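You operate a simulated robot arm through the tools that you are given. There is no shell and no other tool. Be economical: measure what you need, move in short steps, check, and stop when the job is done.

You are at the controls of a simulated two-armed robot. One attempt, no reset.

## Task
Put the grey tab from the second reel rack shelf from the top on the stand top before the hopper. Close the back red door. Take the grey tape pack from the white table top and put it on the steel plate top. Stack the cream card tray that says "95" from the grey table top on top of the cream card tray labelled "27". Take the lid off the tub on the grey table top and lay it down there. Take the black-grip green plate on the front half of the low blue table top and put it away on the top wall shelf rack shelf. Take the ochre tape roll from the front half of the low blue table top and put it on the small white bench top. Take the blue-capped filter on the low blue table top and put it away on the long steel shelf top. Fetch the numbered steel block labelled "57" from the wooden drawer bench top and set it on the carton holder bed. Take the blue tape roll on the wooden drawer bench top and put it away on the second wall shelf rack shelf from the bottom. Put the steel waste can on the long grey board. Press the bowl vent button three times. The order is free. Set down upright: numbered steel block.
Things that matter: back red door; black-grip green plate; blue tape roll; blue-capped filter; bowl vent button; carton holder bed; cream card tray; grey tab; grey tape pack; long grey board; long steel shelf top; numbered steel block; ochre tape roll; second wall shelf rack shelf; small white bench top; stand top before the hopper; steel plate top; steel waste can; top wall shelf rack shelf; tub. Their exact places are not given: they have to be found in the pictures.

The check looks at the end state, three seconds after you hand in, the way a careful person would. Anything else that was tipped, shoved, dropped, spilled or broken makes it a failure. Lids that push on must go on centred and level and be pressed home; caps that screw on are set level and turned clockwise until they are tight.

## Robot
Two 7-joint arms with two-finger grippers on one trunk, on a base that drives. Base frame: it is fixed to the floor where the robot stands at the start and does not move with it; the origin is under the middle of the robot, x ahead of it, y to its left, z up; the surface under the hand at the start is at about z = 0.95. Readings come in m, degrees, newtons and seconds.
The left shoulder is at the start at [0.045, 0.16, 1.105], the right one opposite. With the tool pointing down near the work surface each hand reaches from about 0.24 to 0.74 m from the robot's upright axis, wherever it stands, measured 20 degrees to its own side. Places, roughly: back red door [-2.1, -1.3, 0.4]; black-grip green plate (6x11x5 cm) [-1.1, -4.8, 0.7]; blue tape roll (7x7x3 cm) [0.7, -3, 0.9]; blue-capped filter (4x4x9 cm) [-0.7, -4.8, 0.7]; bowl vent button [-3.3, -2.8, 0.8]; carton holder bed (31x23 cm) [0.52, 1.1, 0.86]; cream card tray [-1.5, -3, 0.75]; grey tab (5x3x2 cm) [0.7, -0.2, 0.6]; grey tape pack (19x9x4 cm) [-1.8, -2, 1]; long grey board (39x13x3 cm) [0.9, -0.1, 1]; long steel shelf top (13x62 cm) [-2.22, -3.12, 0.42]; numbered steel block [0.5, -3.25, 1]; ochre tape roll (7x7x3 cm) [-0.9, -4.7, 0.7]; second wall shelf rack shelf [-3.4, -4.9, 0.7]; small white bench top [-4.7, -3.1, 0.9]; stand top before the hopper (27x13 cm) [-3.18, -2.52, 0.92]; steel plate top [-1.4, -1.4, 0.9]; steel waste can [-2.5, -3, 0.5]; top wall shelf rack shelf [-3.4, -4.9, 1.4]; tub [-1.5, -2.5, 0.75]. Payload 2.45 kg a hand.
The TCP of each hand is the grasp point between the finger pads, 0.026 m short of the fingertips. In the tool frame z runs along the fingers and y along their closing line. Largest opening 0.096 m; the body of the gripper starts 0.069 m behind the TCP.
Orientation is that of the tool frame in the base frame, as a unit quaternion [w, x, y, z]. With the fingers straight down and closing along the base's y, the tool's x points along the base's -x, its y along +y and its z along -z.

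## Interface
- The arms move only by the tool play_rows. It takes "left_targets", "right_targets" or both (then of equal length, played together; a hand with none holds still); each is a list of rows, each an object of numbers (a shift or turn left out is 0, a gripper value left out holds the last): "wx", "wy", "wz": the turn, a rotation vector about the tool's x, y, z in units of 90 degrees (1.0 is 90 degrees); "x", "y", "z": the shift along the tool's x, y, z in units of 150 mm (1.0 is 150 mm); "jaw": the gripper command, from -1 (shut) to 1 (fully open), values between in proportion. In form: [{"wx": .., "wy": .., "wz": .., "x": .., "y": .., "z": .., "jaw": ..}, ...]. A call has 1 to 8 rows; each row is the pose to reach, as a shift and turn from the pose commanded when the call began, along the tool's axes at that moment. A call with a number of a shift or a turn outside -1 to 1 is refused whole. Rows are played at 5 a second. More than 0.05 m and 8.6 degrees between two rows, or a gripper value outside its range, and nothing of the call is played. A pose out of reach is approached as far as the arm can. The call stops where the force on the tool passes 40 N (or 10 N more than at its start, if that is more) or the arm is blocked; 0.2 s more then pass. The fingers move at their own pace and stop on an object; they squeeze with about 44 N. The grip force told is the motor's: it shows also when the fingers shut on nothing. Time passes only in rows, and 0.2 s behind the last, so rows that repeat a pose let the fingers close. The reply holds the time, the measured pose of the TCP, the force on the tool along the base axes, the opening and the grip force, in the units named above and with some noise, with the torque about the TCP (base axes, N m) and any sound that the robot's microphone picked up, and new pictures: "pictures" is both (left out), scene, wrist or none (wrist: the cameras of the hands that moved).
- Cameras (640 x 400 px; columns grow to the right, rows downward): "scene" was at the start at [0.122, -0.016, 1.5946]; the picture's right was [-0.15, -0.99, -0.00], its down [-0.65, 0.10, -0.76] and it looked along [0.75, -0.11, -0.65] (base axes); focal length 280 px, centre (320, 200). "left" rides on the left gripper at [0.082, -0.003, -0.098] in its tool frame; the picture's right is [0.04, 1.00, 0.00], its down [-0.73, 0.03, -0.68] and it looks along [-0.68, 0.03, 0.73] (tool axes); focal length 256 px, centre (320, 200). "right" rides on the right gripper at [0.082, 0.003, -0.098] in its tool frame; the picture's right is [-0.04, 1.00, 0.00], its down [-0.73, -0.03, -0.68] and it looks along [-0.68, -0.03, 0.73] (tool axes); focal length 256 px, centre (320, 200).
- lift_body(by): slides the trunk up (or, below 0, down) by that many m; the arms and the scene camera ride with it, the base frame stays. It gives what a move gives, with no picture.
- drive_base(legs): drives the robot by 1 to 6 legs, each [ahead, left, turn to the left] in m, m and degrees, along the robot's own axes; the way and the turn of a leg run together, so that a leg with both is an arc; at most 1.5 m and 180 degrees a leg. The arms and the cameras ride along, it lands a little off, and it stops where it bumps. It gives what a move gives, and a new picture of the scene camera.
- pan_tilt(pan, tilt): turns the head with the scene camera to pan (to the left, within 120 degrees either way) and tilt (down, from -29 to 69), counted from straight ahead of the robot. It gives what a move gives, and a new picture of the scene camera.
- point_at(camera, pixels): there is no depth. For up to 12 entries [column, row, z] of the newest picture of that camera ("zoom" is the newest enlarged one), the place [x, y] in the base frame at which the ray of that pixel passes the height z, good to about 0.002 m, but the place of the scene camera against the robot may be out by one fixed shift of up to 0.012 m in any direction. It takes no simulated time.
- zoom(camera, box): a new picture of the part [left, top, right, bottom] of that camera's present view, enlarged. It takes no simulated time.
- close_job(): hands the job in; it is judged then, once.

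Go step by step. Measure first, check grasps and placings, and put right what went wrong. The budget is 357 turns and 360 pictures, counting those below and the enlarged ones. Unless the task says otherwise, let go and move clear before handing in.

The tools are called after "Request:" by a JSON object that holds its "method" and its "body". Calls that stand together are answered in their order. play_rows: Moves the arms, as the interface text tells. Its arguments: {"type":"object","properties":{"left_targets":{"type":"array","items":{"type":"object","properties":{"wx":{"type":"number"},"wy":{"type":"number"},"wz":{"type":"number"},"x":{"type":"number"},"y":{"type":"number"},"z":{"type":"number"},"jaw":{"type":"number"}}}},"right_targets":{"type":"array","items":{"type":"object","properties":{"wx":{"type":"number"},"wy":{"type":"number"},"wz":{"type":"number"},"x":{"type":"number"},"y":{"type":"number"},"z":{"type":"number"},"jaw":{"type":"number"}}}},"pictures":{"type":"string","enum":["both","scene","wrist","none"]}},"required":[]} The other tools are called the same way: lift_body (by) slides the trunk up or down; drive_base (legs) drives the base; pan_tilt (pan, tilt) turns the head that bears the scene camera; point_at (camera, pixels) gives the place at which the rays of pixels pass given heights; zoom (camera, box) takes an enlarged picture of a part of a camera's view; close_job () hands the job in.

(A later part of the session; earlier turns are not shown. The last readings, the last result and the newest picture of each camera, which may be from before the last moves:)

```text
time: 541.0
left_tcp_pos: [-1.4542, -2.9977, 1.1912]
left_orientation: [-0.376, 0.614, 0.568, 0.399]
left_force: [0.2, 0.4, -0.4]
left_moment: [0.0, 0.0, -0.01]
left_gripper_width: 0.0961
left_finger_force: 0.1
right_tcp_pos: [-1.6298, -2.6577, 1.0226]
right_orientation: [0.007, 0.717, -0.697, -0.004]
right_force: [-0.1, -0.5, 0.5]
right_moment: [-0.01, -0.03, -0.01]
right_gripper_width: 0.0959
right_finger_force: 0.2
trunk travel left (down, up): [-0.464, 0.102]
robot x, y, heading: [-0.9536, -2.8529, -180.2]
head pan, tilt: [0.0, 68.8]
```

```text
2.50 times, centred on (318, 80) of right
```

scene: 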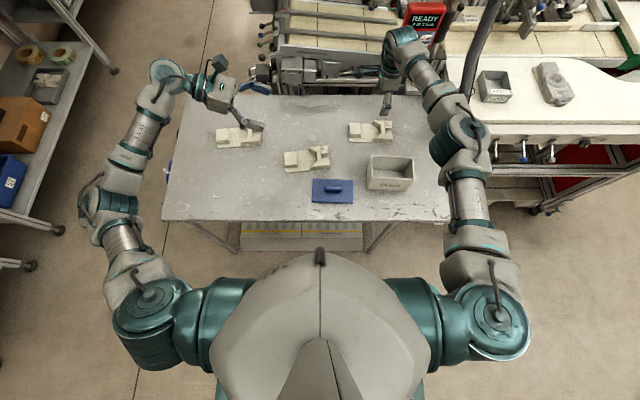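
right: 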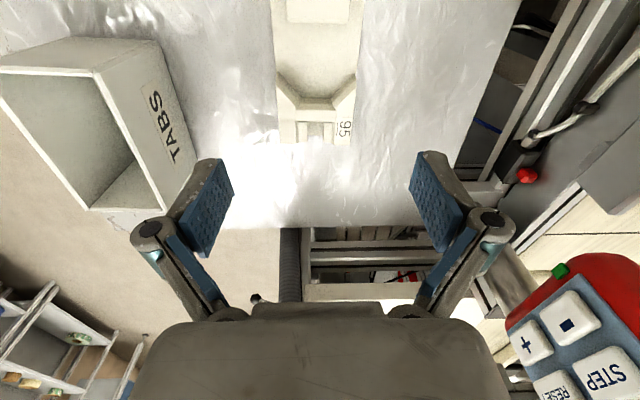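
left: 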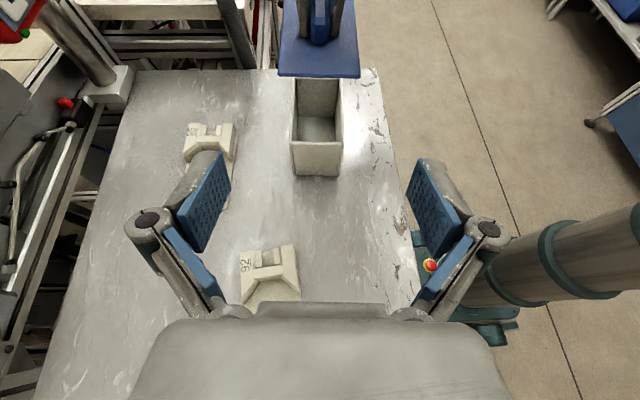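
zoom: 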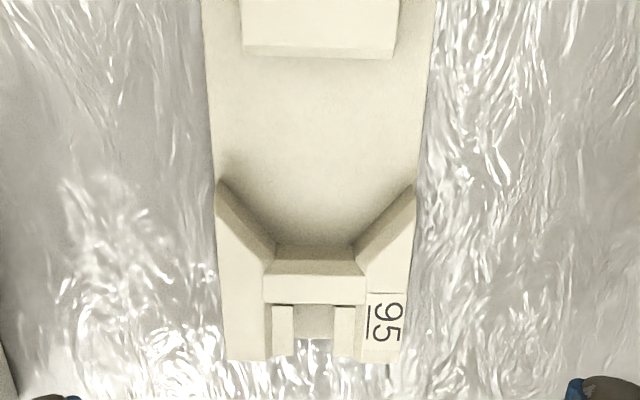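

The fork part is about 7–8 cm wide; I grip its outer walls near the tray's balance point (y≈-2.648). I descend.

Request:
{"method": "play_rows", "body": {"right_targets": [{"x": -0.065, "z": 0.2, "y": 0.01}, {"x": -0.065, "z": 0.4, "y": 0.01}, {"x": -0.065, "z": 0.6, "y": 0.01}, {"x": -0.065, "z": 0.75, "y": 0.01}, {"x": -0.065, "z": 0.75, "y": 0.01}], "pictures": "wrist"}}

```text
time: 542.2
left_tcp_pos: [-1.4556, -2.998, 1.1917]
left_orientation: [-0.375, 0.614, 0.568, 0.399]
left_force: [0.5, -0.4, 0.3]
left_moment: [0.01, -0.02, 0.0]
left_gripper_width: 0.0963
left_finger_force: 0.0
right_tcp_pos: [-1.6225, -2.645, 0.9101]
right_orientation: [0.008, 0.717, -0.697, -0.004]
right_force: [1.8, 0.2, 0.7]
right_moment: [-0.02, 0.02, 0.0]
right_gripper_width: 0.0958
right_finger_force: 0.0
right hand out of reach, approached as far as the arm can: row 3, 4, 5
trunk travel left (down, up): [-0.464, 0.102]
robot x, y, heading: [-0.9513, -2.8561, -179.8]
head pan, tilt: [0.0, 68.8]
```

right: 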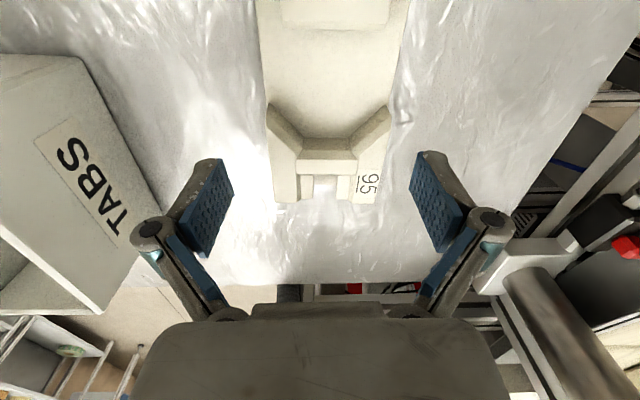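

The arm is at its reach limit here; I lift the hand, lower the trunk 0.12 m and creep 3 cm forward to gain reach.

Request:
{"method": "play_rows", "body": {"right_targets": [{"z": -0.3}, {"z": -0.6}, {"z": -0.9}], "pictures": "none"}}

Request:
{"method": "lift_body", "body": {"by": -0.13}}

Request:
{"method": "drive_base", "body": {"legs": [[0.03, 0, 0]]}}

Request:
{"method": "zoom", "body": {"camera": "right", "box": [0, 0, 640, 400]}}

```text
time: 543.0
left_tcp_pos: [-1.4543, -2.9978, 1.1917]
left_orientation: [-0.376, 0.614, 0.568, 0.398]
left_force: [0.7, 1.2, 0.8]
left_moment: [-0.01, 0.0, 0.03]
left_gripper_width: 0.096
left_finger_force: 0.0
right_tcp_pos: [-1.6149, -2.6468, 1.0475]
right_orientation: [0.008, 0.717, -0.697, -0.005]
right_force: [-0.4, 0.1, 1.1]
right_moment: [0.0, 0.03, -0.02]
right_gripper_width: 0.096
right_finger_force: 0.1
trunk travel left (down, up): [-0.464, 0.102]
robot x, y, heading: [-0.9586, -2.8545, -179.9]
head pan, tilt: [0.0, 68.8]
```

```text
time: 544.6
left_tcp_pos: [-1.4544, -2.9973, 1.063]
left_orientation: [-0.376, 0.615, 0.568, 0.399]
left_force: [-0.4, 0.1, -0.1]
left_moment: [-0.06, 0.0, 0.02]
left_gripper_width: 0.096
left_finger_force: 0.2
right_tcp_pos: [-1.6153, -2.6452, 0.9183]
right_orientation: [0.009, 0.718, -0.696, -0.005]
right_force: [0.0, 0.1, -0.2]
right_moment: [0.0, 0.04, 0.05]
right_gripper_width: 0.0959
right_finger_force: 0.2
trunk travel left (down, up): [-0.334, 0.232]
robot x, y, heading: [-0.9538, -2.8555, -180.2]
head pan, tilt: [0.0, 68.8]
```

```text
time: 545.5
left_tcp_pos: [-1.4817, -2.9976, 1.0637]
left_orientation: [-0.377, 0.614, 0.567, 0.398]
left_force: [0.2, 0.0, 0.8]
left_moment: [0.0, 0.0, 0.01]
left_gripper_width: 0.0961
left_finger_force: 0.0
right_tcp_pos: [-1.6412, -2.6451, 0.9194]
right_orientation: [0.009, 0.717, -0.697, -0.005]
right_force: [-0.2, -0.1, -0.5]
right_moment: [0.01, -0.02, 0.0]
right_gripper_width: 0.0961
right_finger_force: 0.1
trunk travel left (down, up): [-0.334, 0.232]
robot x, y, heading: [-0.9847, -2.8577, -179.9]
head pan, tilt: [0.0, 68.8]
```

scene: 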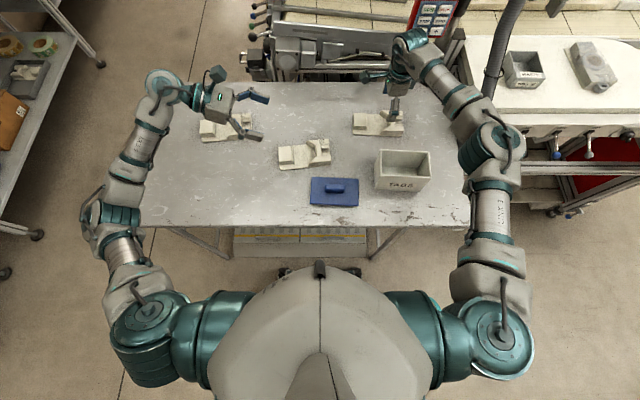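

```text
1.00 times, centred on (320, 200) of right (not enlarged: the box is as wide or as high as the picture)
```

zoom: 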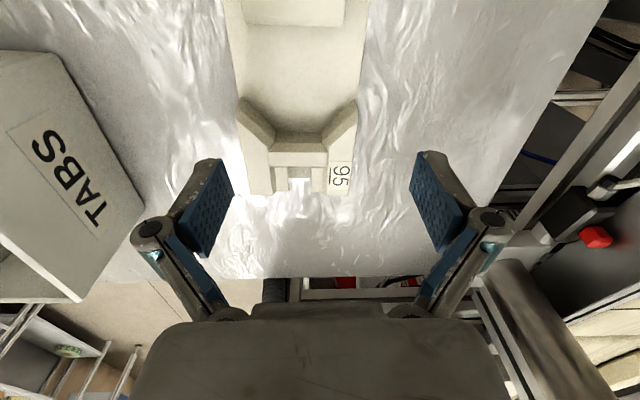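

Request:
{"method": "point_at", "body": {"camera": "zoom", "pixels": [[238, 100, 0.86], [357, 98, 0.86], [248, 190, 0.86], [352, 192, 0.86], [238, 100, 0.85], [357, 98, 0.85]]}}

```text
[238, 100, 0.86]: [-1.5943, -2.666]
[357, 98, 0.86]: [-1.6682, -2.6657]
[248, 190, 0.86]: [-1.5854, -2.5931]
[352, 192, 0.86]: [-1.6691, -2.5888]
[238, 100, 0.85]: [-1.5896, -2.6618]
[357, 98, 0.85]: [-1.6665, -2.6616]
```

Request:
{"method": "play_rows", "body": {"right_targets": [{"y": -0.08, "x": 0.0}, {"y": -0.08, "z": 0.15}, {"y": -0.08, "z": 0.28}, {"y": -0.08, "z": 0.37}, {"y": -0.08, "z": 0.37}], "pictures": "wrist"}}

```text
time: 546.6
left_tcp_pos: [-1.4809, -2.9979, 1.0636]
left_orientation: [-0.377, 0.614, 0.568, 0.398]
left_force: [-0.5, -0.2, 0.1]
left_moment: [0.03, 0.02, 0.0]
left_gripper_width: 0.0959
left_finger_force: 0.0
right_tcp_pos: [-1.6326, -2.6448, 0.8626]
right_orientation: [0.009, 0.718, -0.696, -0.005]
right_force: [0.0, 0.4, 0.0]
right_moment: [0.01, -0.01, -0.01]
right_gripper_width: 0.096
right_finger_force: 0.1
trunk travel left (down, up): [-0.334, 0.232]
robot x, y, heading: [-0.9829, -2.8541, -179.9]
head pan, tilt: [0.0, 68.8]
```

right: 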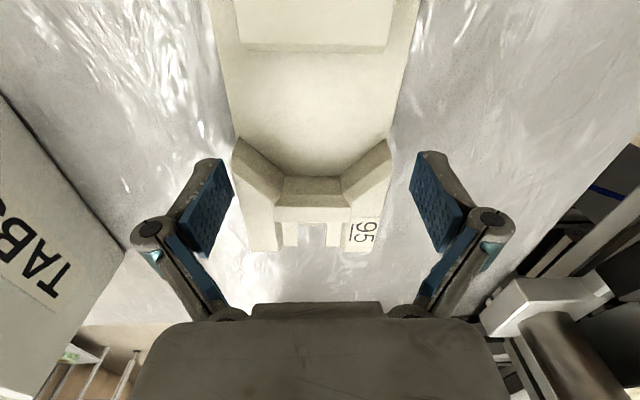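

Request:
{"method": "play_rows", "body": {"right_targets": [{"jaw": -1}, {"jaw": -1}, {"jaw": -1}, {"z": -0.1}, {"z": -0.3}, {"z": -0.5}], "pictures": "both"}}

```text
time: 548.0
left_tcp_pos: [-1.4815, -2.9974, 1.0633]
left_orientation: [-0.376, 0.615, 0.568, 0.397]
left_force: [0.2, -0.2, 0.7]
left_moment: [-0.01, 0.0, 0.0]
left_gripper_width: 0.0961
left_finger_force: 0.1
right_tcp_pos: [-1.631, -2.6436, 0.9374]
right_orientation: [0.008, 0.718, -0.696, -0.005]
right_force: [0.8, 0.7, -0.3]
right_moment: [0.01, 0.04, -0.03]
right_gripper_width: 0.0801
right_finger_force: 29.9
trunk travel left (down, up): [-0.334, 0.232]
robot x, y, heading: [-0.9874, -2.8544, -179.8]
head pan, tilt: [0.0, 68.8]
```

scene: 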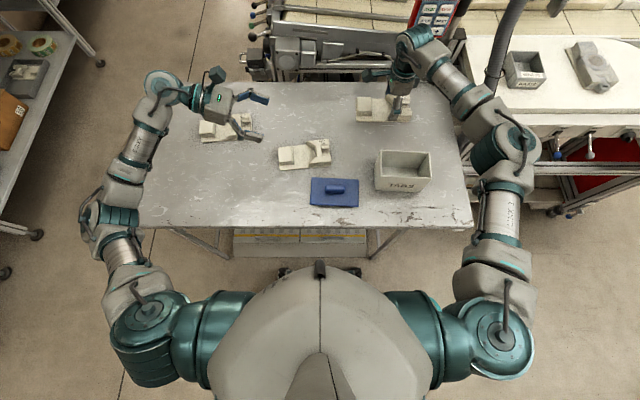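
right: 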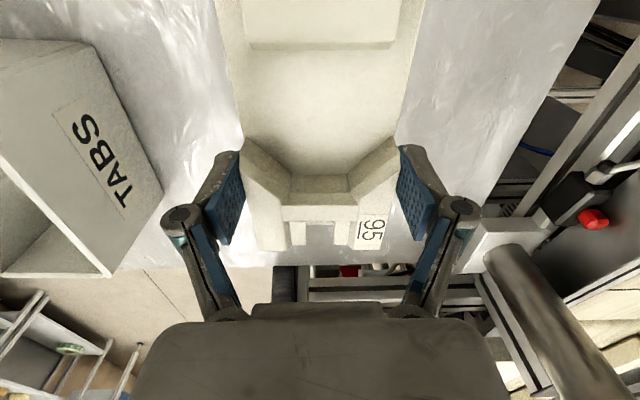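

The tray is lifted (80 mm). I raise it, back off and shift the base south to bring it over tray 27.

Request:
{"method": "play_rows", "body": {"right_targets": [{"z": -0.2, "jaw": -1}, {"z": -0.4}, {"z": -0.6}, {"z": -0.6}], "pictures": "none"}}

Request:
{"method": "drive_base", "body": {"legs": [[-0.35, 0, 0], [0, 0, 90], [0.53, 0, 0], [0, 0, -90]]}}

Request:
{"method": "pan_tilt", "body": {"pan": -5, "tilt": 52}}

```text
time: 549.0
left_tcp_pos: [-1.4823, -2.997, 1.0646]
left_orientation: [-0.376, 0.615, 0.567, 0.398]
left_force: [0.5, 0.6, -0.6]
left_moment: [-0.02, -0.03, -0.01]
left_gripper_width: 0.096
left_finger_force: 0.0
right_tcp_pos: [-1.6289, -2.6437, 1.029]
right_orientation: [0.009, 0.718, -0.696, -0.004]
right_force: [0.4, -0.6, -1.8]
right_moment: [-0.01, 0.03, 0.05]
right_gripper_width: 0.0798
right_finger_force: 29.6
trunk travel left (down, up): [-0.334, 0.232]
robot x, y, heading: [-0.9862, -2.8575, -180.1]
head pan, tilt: [0.0, 68.8]
```

```text
time: 561.6
left_tcp_pos: [-1.1273, -3.541, 1.0632]
left_orientation: [-0.379, 0.612, 0.571, 0.395]
left_force: [0.2, 0.4, -0.6]
left_moment: [0.02, -0.01, -0.05]
left_gripper_width: 0.0959
left_finger_force: 0.0
right_tcp_pos: [-1.2801, -3.1876, 1.0293]
right_orientation: [0.009, 0.721, -0.693, -0.005]
right_force: [0.2, 0.2, -0.9]
right_moment: [0.04, 0.03, -0.03]
right_gripper_width: 0.0791
right_finger_force: 29.8
trunk travel left (down, up): [-0.334, 0.232]
robot x, y, heading: [-0.6319, -3.3904, -179.4]
head pan, tilt: [0.0, 68.8]
```

scene: 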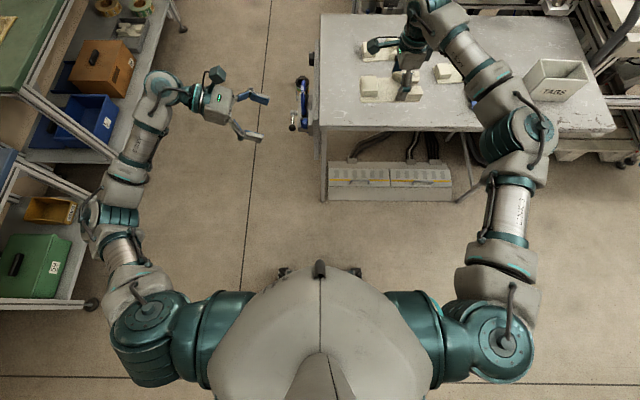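

```text
time: 562.4
left_tcp_pos: [-1.1238, -3.5389, 1.0661]
left_orientation: [-0.379, 0.613, 0.57, 0.395]
left_force: [-0.2, 0.3, 0.1]
left_moment: [-0.01, 0.01, 0.0]
left_gripper_width: 0.0958
left_finger_force: 0.1
right_tcp_pos: [-1.2765, -3.1877, 1.0312]
right_orientation: [0.01, 0.721, -0.693, -0.006]
right_force: [-0.3, 0.3, -0.8]
right_moment: [0.01, 0.0, 0.02]
right_gripper_width: 0.0793
right_finger_force: 30.5
trunk travel left (down, up): [-0.334, 0.232]
robot x, y, heading: [-0.6327, -3.3917, -179.3]
head pan, tilt: [-5.0, 52.0]
```

scene: 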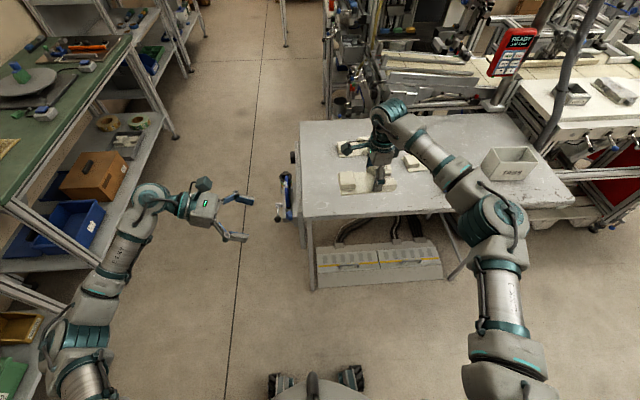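

Request:
{"method": "zoom", "body": {"camera": "scene", "box": [320, 130, 416, 200]}}

Request:
{"method": "zoom", "body": {"camera": "left", "box": [0, 0, 640, 400]}}

```text
5.71 times, centred on (368, 165) of scene
```

zoom: 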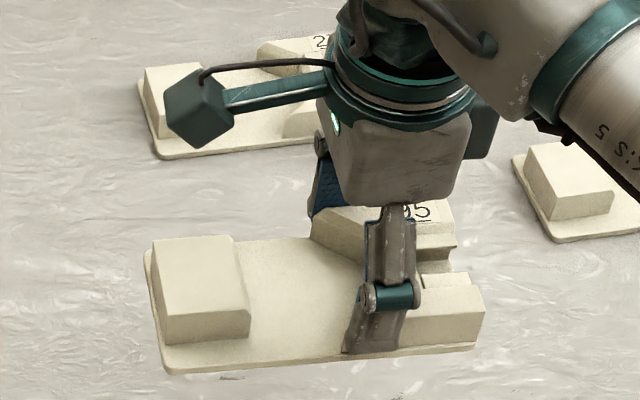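

```text
1.00 times, centred on (320, 200) of left (not enlarged: the box is as wide or as high as the picture)
```

zoom: 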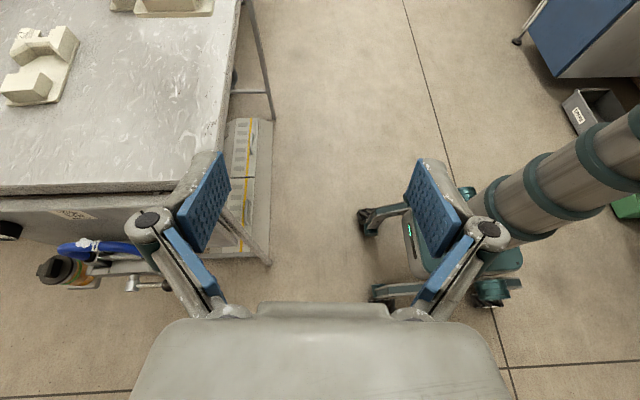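

Request:
{"method": "zoom", "body": {"camera": "left", "box": [0, 20, 128, 110]}}

```text
4.44 times, centred on (64, 65) of left
```

zoom: 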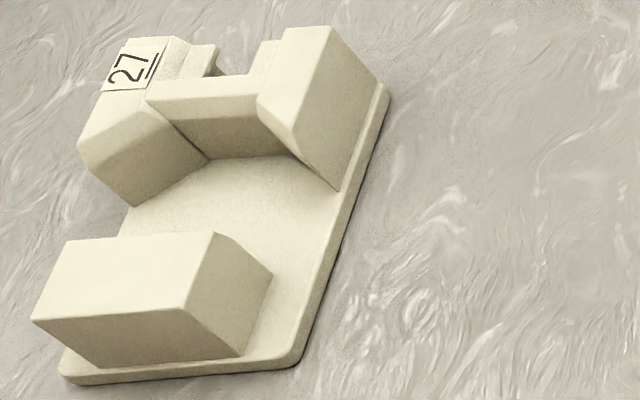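

Request:
{"method": "point_at", "body": {"camera": "zoom", "pixels": [[303, 358, 0.825], [58, 378, 0.825], [389, 90, 0.825], [30, 318, 0.86], [190, 315, 0.86], [215, 232, 0.86], [70, 240, 0.86], [332, 28, 0.86], [285, 30, 0.86], [125, 38, 0.86]]}}

```text
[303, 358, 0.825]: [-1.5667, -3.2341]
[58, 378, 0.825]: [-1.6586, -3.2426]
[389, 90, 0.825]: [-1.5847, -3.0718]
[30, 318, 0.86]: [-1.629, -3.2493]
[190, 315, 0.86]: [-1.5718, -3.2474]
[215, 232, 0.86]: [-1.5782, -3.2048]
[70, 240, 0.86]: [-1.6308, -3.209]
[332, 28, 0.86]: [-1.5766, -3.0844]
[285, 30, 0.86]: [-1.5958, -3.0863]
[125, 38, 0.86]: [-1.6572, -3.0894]
```

Request:
{"method": "drive_base", "body": {"legs": [[0.34, 0, 0]]}}

Request:
{"method": "zoom", "body": {"camera": "left", "box": [0, 0, 320, 200]}}

```text
time: 564.7
left_tcp_pos: [-1.4663, -3.5463, 1.0659]
left_orientation: [-0.38, 0.612, 0.57, 0.395]
left_force: [1.0, -0.2, -0.6]
left_moment: [0.01, -0.01, 0.01]
left_gripper_width: 0.096
left_finger_force: 0.1
right_tcp_pos: [-1.6191, -3.1941, 1.0312]
right_orientation: [0.01, 0.722, -0.692, -0.006]
right_force: [-0.9, 0.5, -0.5]
right_moment: [0.02, -0.02, 0.0]
right_gripper_width: 0.079
right_finger_force: 29.6
trunk travel left (down, up): [-0.334, 0.232]
robot x, y, heading: [-0.9793, -3.3998, -179.0]
head pan, tilt: [-5.0, 52.0]
```

scene: 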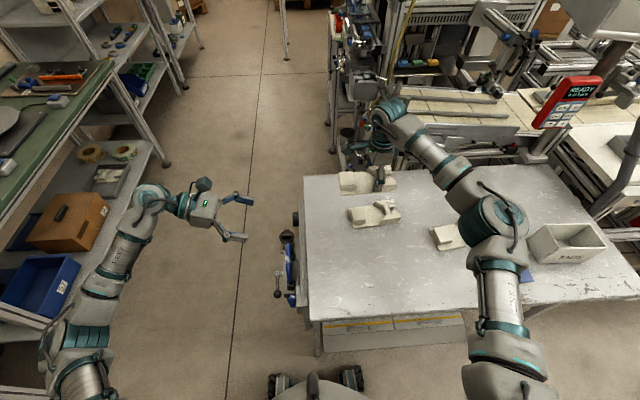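

```text
2.00 times, centred on (160, 100) of left
```

zoom: 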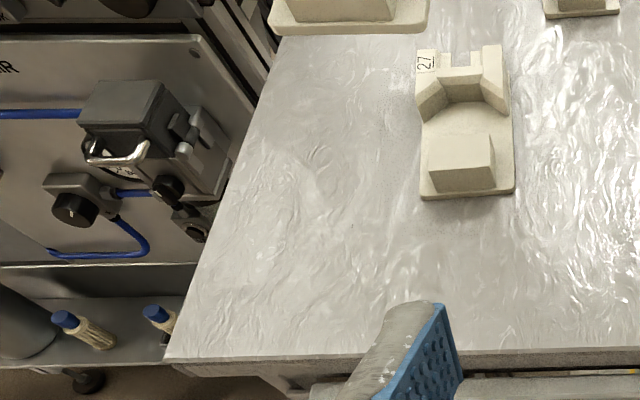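

Request:
{"method": "zoom", "body": {"camera": "left", "box": [192, 10, 272, 110]}}

```text
4.00 times, centred on (232, 60) of left
```

zoom: 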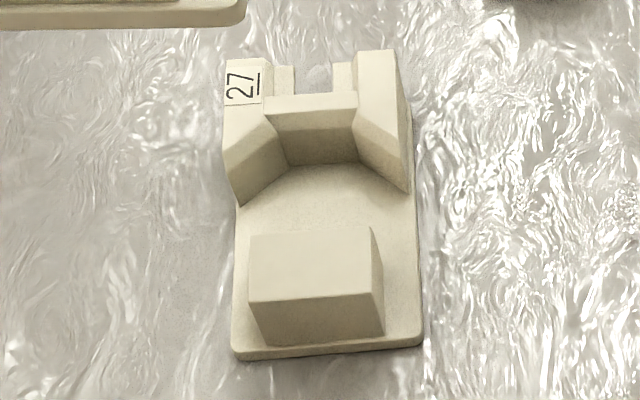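

Request:
{"method": "point_at", "body": {"camera": "zoom", "pixels": [[421, 340, 0.826], [233, 352, 0.826], [413, 120, 0.826], [248, 298, 0.86], [370, 292, 0.86], [370, 228, 0.86], [253, 235, 0.86], [395, 52, 0.86], [226, 60, 0.86], [408, 188, 0.83], [242, 205, 0.83]]}}

```text
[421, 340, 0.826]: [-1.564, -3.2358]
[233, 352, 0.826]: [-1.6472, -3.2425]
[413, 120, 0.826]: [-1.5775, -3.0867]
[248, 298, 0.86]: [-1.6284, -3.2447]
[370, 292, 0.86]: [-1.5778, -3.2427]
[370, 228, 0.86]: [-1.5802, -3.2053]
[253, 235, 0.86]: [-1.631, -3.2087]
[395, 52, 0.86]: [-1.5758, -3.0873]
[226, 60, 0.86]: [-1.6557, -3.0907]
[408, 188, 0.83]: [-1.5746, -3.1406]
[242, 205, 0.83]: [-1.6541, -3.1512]
```

Tray 27 measured: fork end centre (-1.615,-3.09), yaw about 5°. I align tray 95 over it (TCP target (-1.610,-3.144)) and lower part way to check.

Request:
{"method": "play_rows", "body": {"right_targets": [{"x": -0.1, "y": -0.03, "wz": -0.01}, {"x": -0.22, "y": -0.06, "wz": -0.02}, {"x": -0.33, "y": -0.075, "wz": -0.03}, {"x": -0.33, "y": -0.075, "wz": -0.03, "z": 0.2}, {"x": -0.33, "y": -0.075, "wz": -0.03, "z": 0.4}, {"x": -0.33, "y": -0.075, "wz": -0.03, "z": 0.6}, {"x": -0.33, "y": -0.075, "wz": -0.03, "z": 0.6}], "pictures": "scene"}}

Request:
{"method": "zoom", "body": {"camera": "left", "box": [160, 0, 288, 100]}}

Request:
{"method": "zoom", "body": {"camera": "scene", "box": [300, 150, 428, 230]}}

```text
time: 566.3
left_tcp_pos: [-1.4625, -3.5437, 1.0665]
left_orientation: [-0.382, 0.612, 0.571, 0.392]
left_force: [0.5, -0.3, 0.4]
left_moment: [0.0, -0.02, -0.04]
left_gripper_width: 0.0957
left_finger_force: 0.0
right_tcp_pos: [-1.6091, -3.1437, 0.9403]
right_orientation: [0.012, 0.738, -0.675, -0.009]
right_force: [-0.2, 0.1, 0.4]
right_moment: [-0.02, 0.02, 0.01]
right_gripper_width: 0.0792
right_finger_force: 30.1
trunk travel left (down, up): [-0.334, 0.232]
robot x, y, heading: [-0.9706, -3.4009, -179.2]
head pan, tilt: [-5.0, 52.0]
```

scene: 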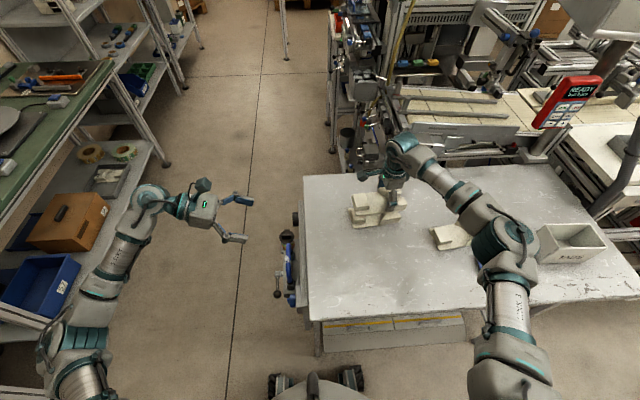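

```text
4.00 times, centred on (224, 50) of left
```

zoom: 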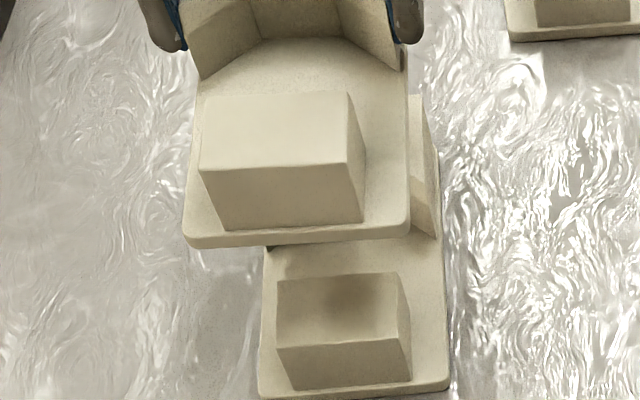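

```text
5.00 times, centred on (364, 190) of scene
```

zoom: 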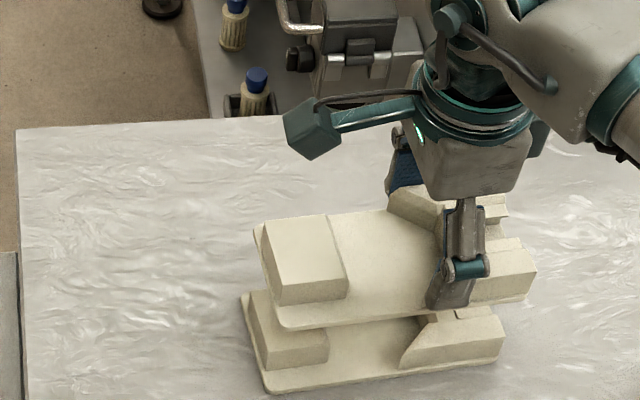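

Alignment looks right. I lower the rest gently.

Request:
{"method": "play_rows", "body": {"right_targets": [{"z": 0.08, "y": -0.01}, {"z": 0.15, "y": -0.01}, {"z": 0.19, "y": -0.01}, {"z": 0.22, "y": -0.01}, {"z": 0.25, "y": -0.01}, {"z": 0.28, "y": -0.01}, {"z": 0.31, "y": -0.01}], "pictures": "none"}}

Request:
{"method": "zoom", "body": {"camera": "left", "box": [160, 0, 288, 100]}}

Request:
{"method": "zoom", "body": {"camera": "scene", "box": [300, 150, 428, 230]}}

```text
time: 567.9
left_tcp_pos: [-1.4629, -3.5447, 1.0683]
left_orientation: [-0.381, 0.613, 0.57, 0.393]
left_force: [-0.4, -0.4, -0.6]
left_moment: [0.01, 0.01, -0.04]
left_gripper_width: 0.0961
left_finger_force: 0.1
right_tcp_pos: [-1.6078, -3.1441, 0.8965]
right_orientation: [0.012, 0.738, -0.675, -0.007]
right_force: [-0.2, 0.2, -0.5]
right_moment: [-0.02, 0.02, 0.01]
right_gripper_width: 0.079
right_finger_force: 30.2
trunk travel left (down, up): [-0.334, 0.232]
robot x, y, heading: [-0.979, -3.3983, -179.1]
head pan, tilt: [-5.0, 52.0]
```

```text
4.00 times, centred on (224, 50) of left
```

zoom: 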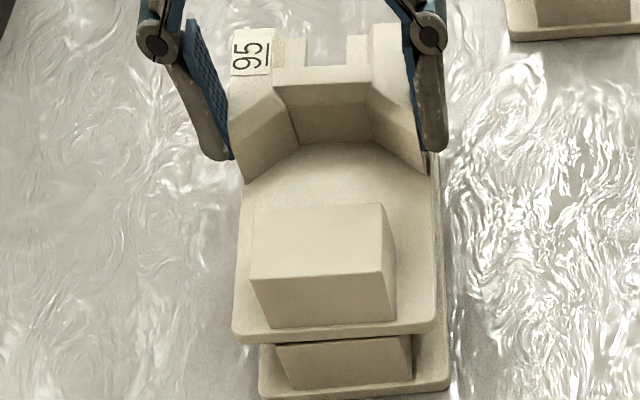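

```text
5.00 times, centred on (364, 190) of scene
```

zoom: 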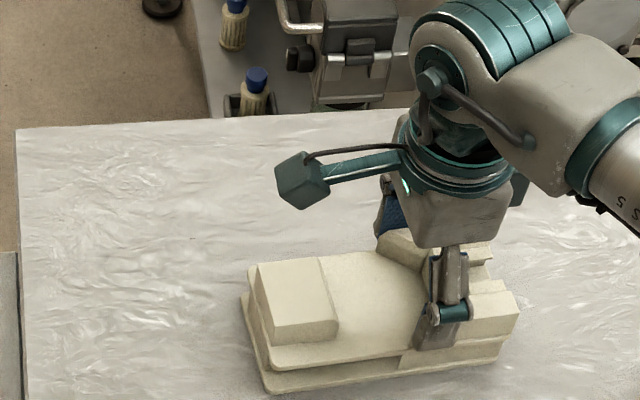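

Request:
{"method": "play_rows", "body": {"right_targets": [{"z": 0.03}, {"z": 0.06}, {"z": 0.09}, {"z": 0.12}, {"z": 0.15}, {"z": 0.18}], "pictures": "none"}}

Request:
{"method": "zoom", "body": {"camera": "scene", "box": [300, 150, 428, 230]}}

```text
time: 569.0
left_tcp_pos: [-1.4599, -3.5456, 1.0676]
left_orientation: [-0.381, 0.614, 0.569, 0.392]
left_force: [0.0, -0.2, 0.3]
left_moment: [-0.03, 0.0, -0.07]
left_gripper_width: 0.096
left_finger_force: 0.0
right_tcp_pos: [-1.6095, -3.1448, 0.8841]
right_orientation: [0.016, 0.738, -0.675, -0.011]
right_force: [7.8, -0.7, 18.5]
right_moment: [0.52, -0.84, -0.27]
right_gripper_width: 0.079
right_finger_force: 29.8
trunk travel left (down, up): [-0.334, 0.232]
robot x, y, heading: [-0.9781, -3.3932, -179.3]
head pan, tilt: [-5.0, 52.0]
stopped in row 5 (right hand): the force on the tool passed its limit at 42 N (the readings are from after the stop); the commanded pose is now the measured one
```

```text
5.00 times, centred on (364, 190) of scene
```

zoom: 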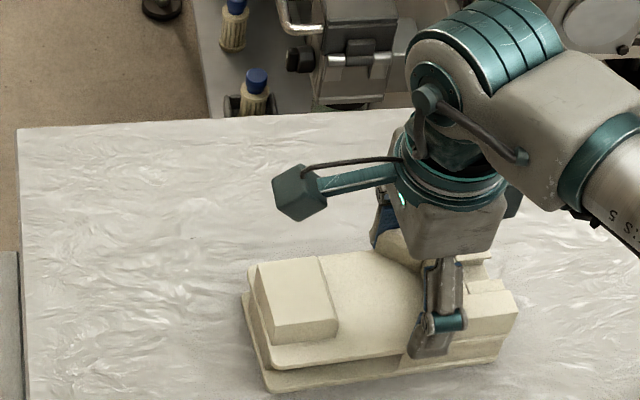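

Contact: the tray rests on 27. I release and rise.

Request:
{"method": "play_rows", "body": {"right_targets": [{"jaw": 1}, {"jaw": 1}, {"z": -0.1}, {"z": -0.3}, {"z": -0.5}, {"z": -0.75}, {"z": -1.0}], "pictures": "scene"}}

Request:
{"method": "zoom", "body": {"camera": "left", "box": [160, 0, 288, 100]}}

Request:
{"method": "zoom", "body": {"camera": "scene", "box": [300, 150, 428, 230]}}

```text
time: 570.6
left_tcp_pos: [-1.4602, -3.5454, 1.069]
left_orientation: [-0.383, 0.612, 0.57, 0.391]
left_force: [-0.4, -0.7, -0.6]
left_moment: [0.01, -0.02, -0.02]
left_gripper_width: 0.0959
left_finger_force: 0.0
right_tcp_pos: [-1.6023, -3.1443, 1.0321]
right_orientation: [0.015, 0.737, -0.675, -0.01]
right_force: [0.1, 0.3, 0.1]
right_moment: [0.05, -0.02, 0.0]
right_gripper_width: 0.0958
right_finger_force: 0.2
trunk travel left (down, up): [-0.334, 0.232]
robot x, y, heading: [-0.978, -3.4017, -179.3]
head pan, tilt: [-5.0, 52.0]
```

scene: 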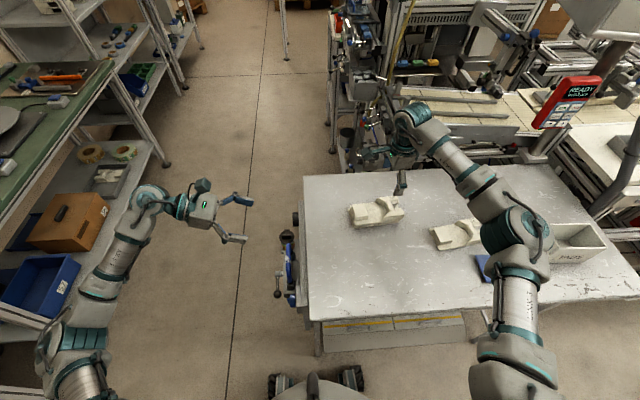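

```text
4.00 times, centred on (224, 50) of left
```

zoom: 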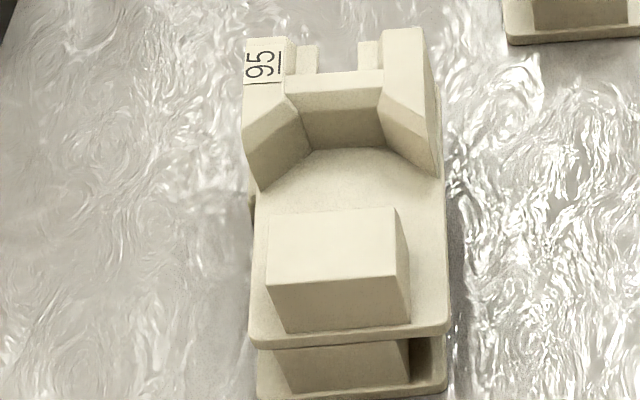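

```text
5.00 times, centred on (364, 190) of scene
```

zoom: 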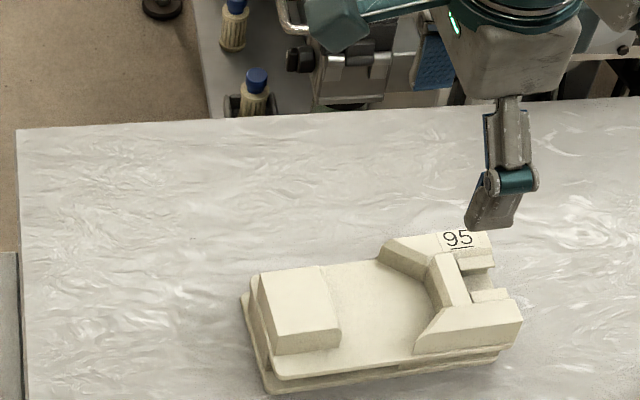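

Tray 95 sits squarely on 27. Next the grey tape pack: I drive north along the aisle and face the white table.

Request:
{"method": "lift_body", "body": {"by": 0.2}}

Request:
{"method": "drive_base", "body": {"legs": [[-0.4, 0, 0], [0, 0, -90], [1.4, 0, 0], [0, 0, 90]]}}

Request:
{"method": "pan_tilt", "body": {"pan": 0, "tilt": 40}}

```text
time: 572.8
left_tcp_pos: [-1.4618, -3.5446, 1.2682]
left_orientation: [-0.381, 0.613, 0.57, 0.392]
left_force: [0.2, 0.0, 0.3]
left_moment: [-0.01, -0.01, 0.01]
left_gripper_width: 0.0961
left_finger_force: 0.0
right_tcp_pos: [-1.6039, -3.1436, 1.2315]
right_orientation: [0.015, 0.738, -0.675, -0.01]
right_force: [0.0, -0.5, 0.6]
right_moment: [0.01, 0.04, -0.04]
right_gripper_width: 0.0962
right_finger_force: 0.1
trunk travel left (down, up): [-0.534, 0.032]
robot x, y, heading: [-0.9744, -3.398, -179.1]
head pan, tilt: [-5.0, 52.0]
```

```text
time: 589.5
left_tcp_pos: [-1.0765, -2.1591, 1.2687]
left_orientation: [-0.384, 0.609, 0.575, 0.389]
left_force: [1.0, -0.4, -0.7]
left_moment: [0.01, -0.02, -0.01]
left_gripper_width: 0.096
left_finger_force: 0.1
right_tcp_pos: [-1.2256, -1.7595, 1.2303]
right_orientation: [0.015, 0.743, -0.669, -0.01]
right_force: [-0.7, 0.0, 0.4]
right_moment: [0.04, 0.01, -0.01]
right_gripper_width: 0.0962
right_finger_force: 0.1
trunk travel left (down, up): [-0.534, 0.032]
robot x, y, heading: [-0.5926, -2.0065, -178.4]
head pan, tilt: [-5.0, 52.0]
```

scene: 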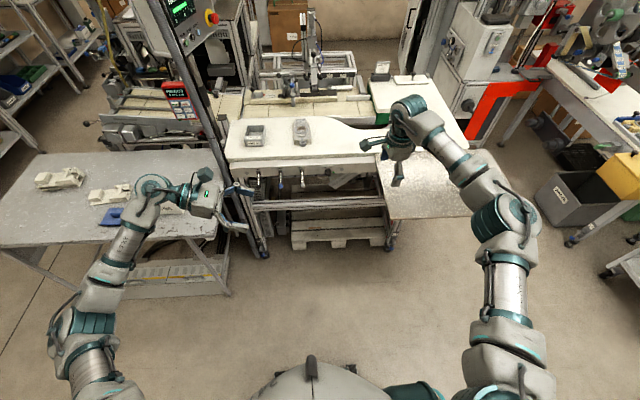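

```text
time: 590.2
left_tcp_pos: [-1.0722, -2.1601, 1.271]
left_orientation: [-0.385, 0.61, 0.574, 0.388]
left_force: [1.0, -0.6, 0.1]
left_moment: [0.01, 0.0, 0.03]
left_gripper_width: 0.096
left_finger_force: 0.0
right_tcp_pos: [-1.2208, -1.7597, 1.2342]
right_orientation: [0.015, 0.743, -0.669, -0.011]
right_force: [0.3, 0.7, 1.1]
right_moment: [0.0, 0.01, 0.0]
right_gripper_width: 0.096
right_finger_force: 0.0
trunk travel left (down, up): [-0.534, 0.032]
robot x, y, heading: [-0.5936, -2.002, -178.4]
head pan, tilt: [0.0, 40.0]
```

scene: 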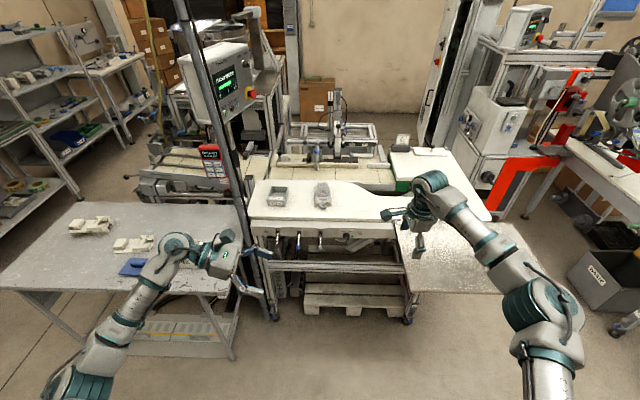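

Request:
{"method": "zoom", "body": {"camera": "scene", "box": [240, 160, 400, 260]}}

Request:
{"method": "point_at", "body": {"camera": "scene", "pixels": [[322, 197, 0.95], [322, 197, 1.0], [320, 222, 0.95], [400, 293, 0.9], [500, 293, 0.9], [400, 225, 0.9], [530, 250, 0.9]]}}

```text
4.00 times, centred on (320, 210) of scene
```

zoom: 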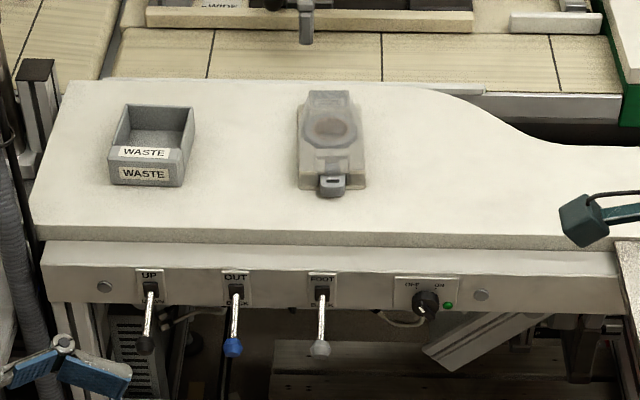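

```text
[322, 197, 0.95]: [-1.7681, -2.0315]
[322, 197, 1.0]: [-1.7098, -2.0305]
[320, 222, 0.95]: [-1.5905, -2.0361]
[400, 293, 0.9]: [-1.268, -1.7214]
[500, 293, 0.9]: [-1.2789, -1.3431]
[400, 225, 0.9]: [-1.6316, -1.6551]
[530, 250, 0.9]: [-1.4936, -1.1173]
```

The tape pack lies with its long axis toward me, hump about 7 cm wide. I fold the left hand away from the pole, and turn the right hand back to neutral.

Request:
{"method": "play_rows", "body": {"left_targets": [{"y": 0.12, "z": -0.12}, {"y": 0.24, "z": -0.24}, {"y": 0.36, "z": -0.36}, {"y": 0.48, "z": -0.48}, {"y": 0.6, "z": -0.6}, {"y": 0.72, "z": -0.72}, {"y": 0.86, "z": -0.86}, {"y": 1.0, "z": -1.0}], "right_targets": [{"wz": -0.09}, {"wz": -0.18}, {"wz": -0.27}, {"wz": -0.36}, {"wz": -0.45}, {"wz": -0.54}, {"wz": -0.63}, {"wz": -0.72}], "pictures": "none"}}

Request:
{"method": "play_rows", "body": {"right_targets": [{"wz": -0.08}, {"wz": -0.16}, {"wz": -0.22}, {"wz": -0.22}], "pictures": "scene"}}

Request:
{"method": "point_at", "body": {"camera": "scene", "pixels": [[272, 312, 0.0], [245, 240, 1.0], [352, 308, 0.05], [410, 320, 0.0], [255, 270, 0.6]]}}

```text
time: 592.0
left_tcp_pos: [-0.9256, -2.3072, 1.327]
left_orientation: [-0.386, 0.61, 0.573, 0.388]
left_force: [0.1, -1.1, -0.1]
left_moment: [-0.02, 0.0, 0.01]
left_gripper_width: 0.0959
left_finger_force: 0.0
right_tcp_pos: [-1.2209, -1.7615, 1.2352]
right_orientation: [0.006, 0.986, -0.166, -0.019]
right_force: [0.1, 0.2, 0.0]
right_moment: [-0.02, 0.01, -0.01]
right_gripper_width: 0.096
right_finger_force: 0.0
trunk travel left (down, up): [-0.534, 0.032]
robot x, y, heading: [-0.5927, -2.0043, -178.3]
head pan, tilt: [0.0, 40.0]
```

```text
time: 593.0
left_tcp_pos: [-0.9274, -2.3057, 1.327]
left_orientation: [-0.385, 0.61, 0.574, 0.388]
left_force: [0.5, 0.7, 0.0]
left_moment: [0.02, -0.01, -0.01]
left_gripper_width: 0.0961
left_finger_force: 0.0
right_tcp_pos: [-1.2219, -1.7617, 1.2338]
right_orientation: [0.004, 1.0, 0.006, -0.019]
right_force: [-0.7, -0.5, 0.3]
right_moment: [0.01, 0.01, -0.04]
right_gripper_width: 0.0957
right_finger_force: 0.0
trunk travel left (down, up): [-0.534, 0.032]
robot x, y, heading: [-0.5937, -2.007, -178.4]
head pan, tilt: [0.0, 40.0]
```

scene: 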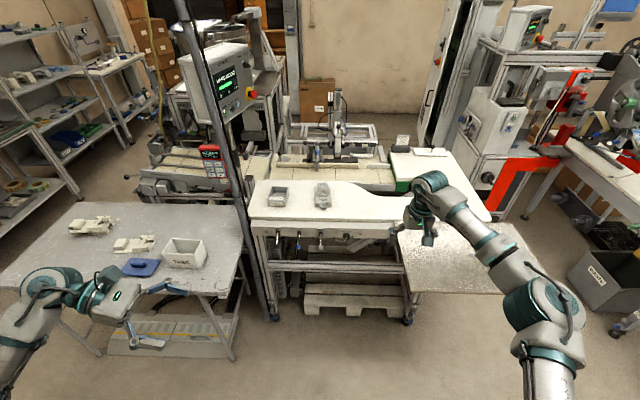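

```text
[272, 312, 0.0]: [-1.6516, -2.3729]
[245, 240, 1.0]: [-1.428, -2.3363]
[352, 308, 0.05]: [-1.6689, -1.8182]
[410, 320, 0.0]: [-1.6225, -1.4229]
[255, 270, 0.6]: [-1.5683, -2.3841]
```

Request:
{"method": "drive_base", "body": {"legs": [[0.46, 0, -1.5]]}}

Request:
{"method": "play_rows", "body": {"right_targets": [{"y": 0.15}, {"y": 0.3}, {"y": 0.45}, {"y": 0.6}, {"y": 0.75}, {"y": 0.9}, {"y": 1.0}], "pictures": "both"}}

```text
time: 595.8
left_tcp_pos: [-1.3836, -2.3072, 1.327]
left_orientation: [-0.382, 0.615, 0.567, 0.392]
left_force: [0.5, -0.6, -0.7]
left_moment: [0.02, -0.01, -0.02]
left_gripper_width: 0.0957
left_finger_force: 0.1
right_tcp_pos: [-1.6662, -1.7569, 1.2354]
right_orientation: [0.005, 1.0, -0.006, -0.02]
right_force: [1.1, -0.3, 0.1]
right_moment: [0.0, -0.01, -0.05]
right_gripper_width: 0.0962
right_finger_force: 0.0
trunk travel left (down, up): [-0.534, 0.032]
robot x, y, heading: [-1.0444, -2.0116, -179.4]
head pan, tilt: [0.0, 40.0]
```

scene: 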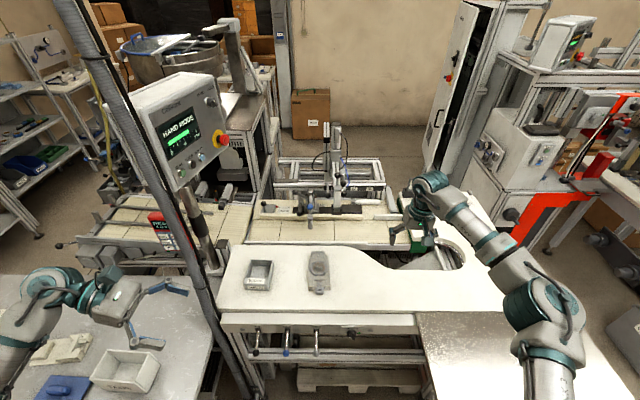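

```text
time: 597.4
left_tcp_pos: [-1.3846, -2.308, 1.3284]
left_orientation: [-0.383, 0.616, 0.567, 0.392]
left_force: [0.9, -0.3, -0.2]
left_moment: [0.01, -0.01, 0.0]
left_gripper_width: 0.0962
left_finger_force: 0.1
right_tcp_pos: [-1.6662, -1.9065, 1.2361]
right_orientation: [0.003, 1.0, -0.006, -0.02]
right_force: [-0.5, 0.0, 0.6]
right_moment: [0.06, 0.0, -0.01]
right_gripper_width: 0.0959
right_finger_force: 0.1
trunk travel left (down, up): [-0.534, 0.032]
robot x, y, heading: [-1.0456, -2.0157, -179.3]
head pan, tilt: [0.0, 40.0]
```

scene: 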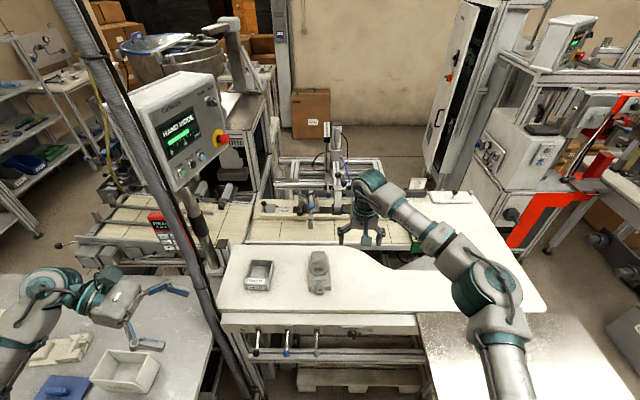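
right: 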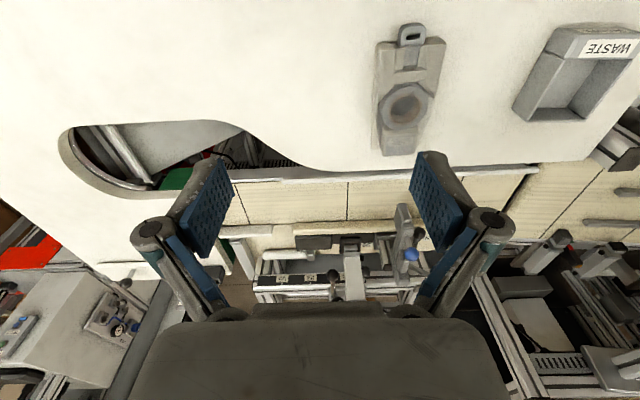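

Request:
{"method": "point_at", "body": {"camera": "right", "pixels": [[404, 105, 0.95], [404, 105, 0.9], [404, 105, 1.0], [378, 155, 0.92], [420, 157, 0.92], [447, 42, 0.92], [376, 42, 0.92], [411, 40, 0.95]]}}

Request:
{"method": "zoom", "body": {"camera": "scene", "box": [280, 235, 360, 305]}}

Request:
{"method": "point_at", "body": {"camera": "scene", "pixels": [[319, 263, 0.95], [319, 263, 0.9], [319, 263, 1.0], [308, 293, 0.92], [330, 292, 0.92], [329, 252, 0.92]]}}

```text
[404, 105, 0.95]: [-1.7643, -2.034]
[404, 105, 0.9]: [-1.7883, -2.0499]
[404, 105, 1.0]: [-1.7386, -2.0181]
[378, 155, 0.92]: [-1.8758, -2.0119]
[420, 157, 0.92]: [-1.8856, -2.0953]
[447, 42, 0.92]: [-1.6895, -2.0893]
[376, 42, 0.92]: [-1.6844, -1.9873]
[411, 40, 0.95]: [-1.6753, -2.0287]
```

```text
5.71 times, centred on (320, 270) of scene
```

zoom: 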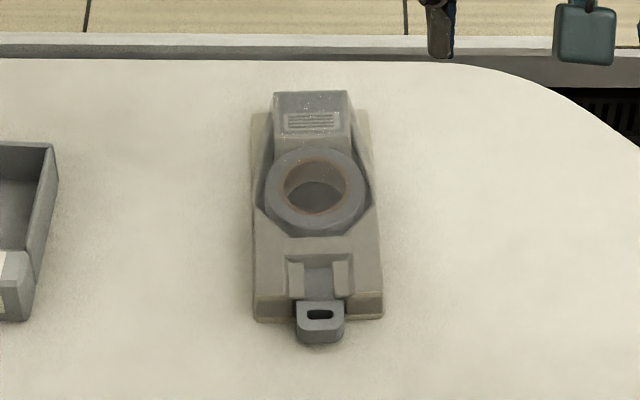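

```text
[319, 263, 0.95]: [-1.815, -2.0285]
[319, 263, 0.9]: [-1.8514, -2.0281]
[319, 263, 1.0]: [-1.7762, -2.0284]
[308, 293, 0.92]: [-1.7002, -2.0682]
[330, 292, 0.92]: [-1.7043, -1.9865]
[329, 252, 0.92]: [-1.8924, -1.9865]
```

Request:
{"method": "point_at", "body": {"camera": "scene", "pixels": [[319.5, 268.2, 0.95], [319.5, 268.2, 1.0], [319.5, 268.2, 0.97], [308.2, 291, 0.93], [331, 291, 0.93], [309, 254, 0.93], [330, 254, 0.93], [320, 295, 0.93]]}}

```text
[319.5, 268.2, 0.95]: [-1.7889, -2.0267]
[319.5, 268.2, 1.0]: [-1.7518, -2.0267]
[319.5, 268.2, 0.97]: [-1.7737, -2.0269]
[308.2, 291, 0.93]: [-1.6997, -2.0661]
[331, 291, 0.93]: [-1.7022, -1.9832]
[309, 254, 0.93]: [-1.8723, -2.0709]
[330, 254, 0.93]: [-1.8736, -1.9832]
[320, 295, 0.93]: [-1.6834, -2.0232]
```

Request:
{"method": "point_at", "body": {"camera": "scene", "pixels": [[248, 395, 0.0], [248, 395, 0.2], [205, 290, 0.8], [205, 290, 1.0], [180, 220, 1.2], [180, 220, 1.4], [130, 120, 1.6], [130, 120, 1.5]]}}

```text
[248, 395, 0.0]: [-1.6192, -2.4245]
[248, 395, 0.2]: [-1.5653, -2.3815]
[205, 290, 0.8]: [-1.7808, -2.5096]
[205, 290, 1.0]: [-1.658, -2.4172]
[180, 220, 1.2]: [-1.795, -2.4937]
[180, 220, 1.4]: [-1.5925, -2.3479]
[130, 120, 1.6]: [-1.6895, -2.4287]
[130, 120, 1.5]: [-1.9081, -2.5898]
```

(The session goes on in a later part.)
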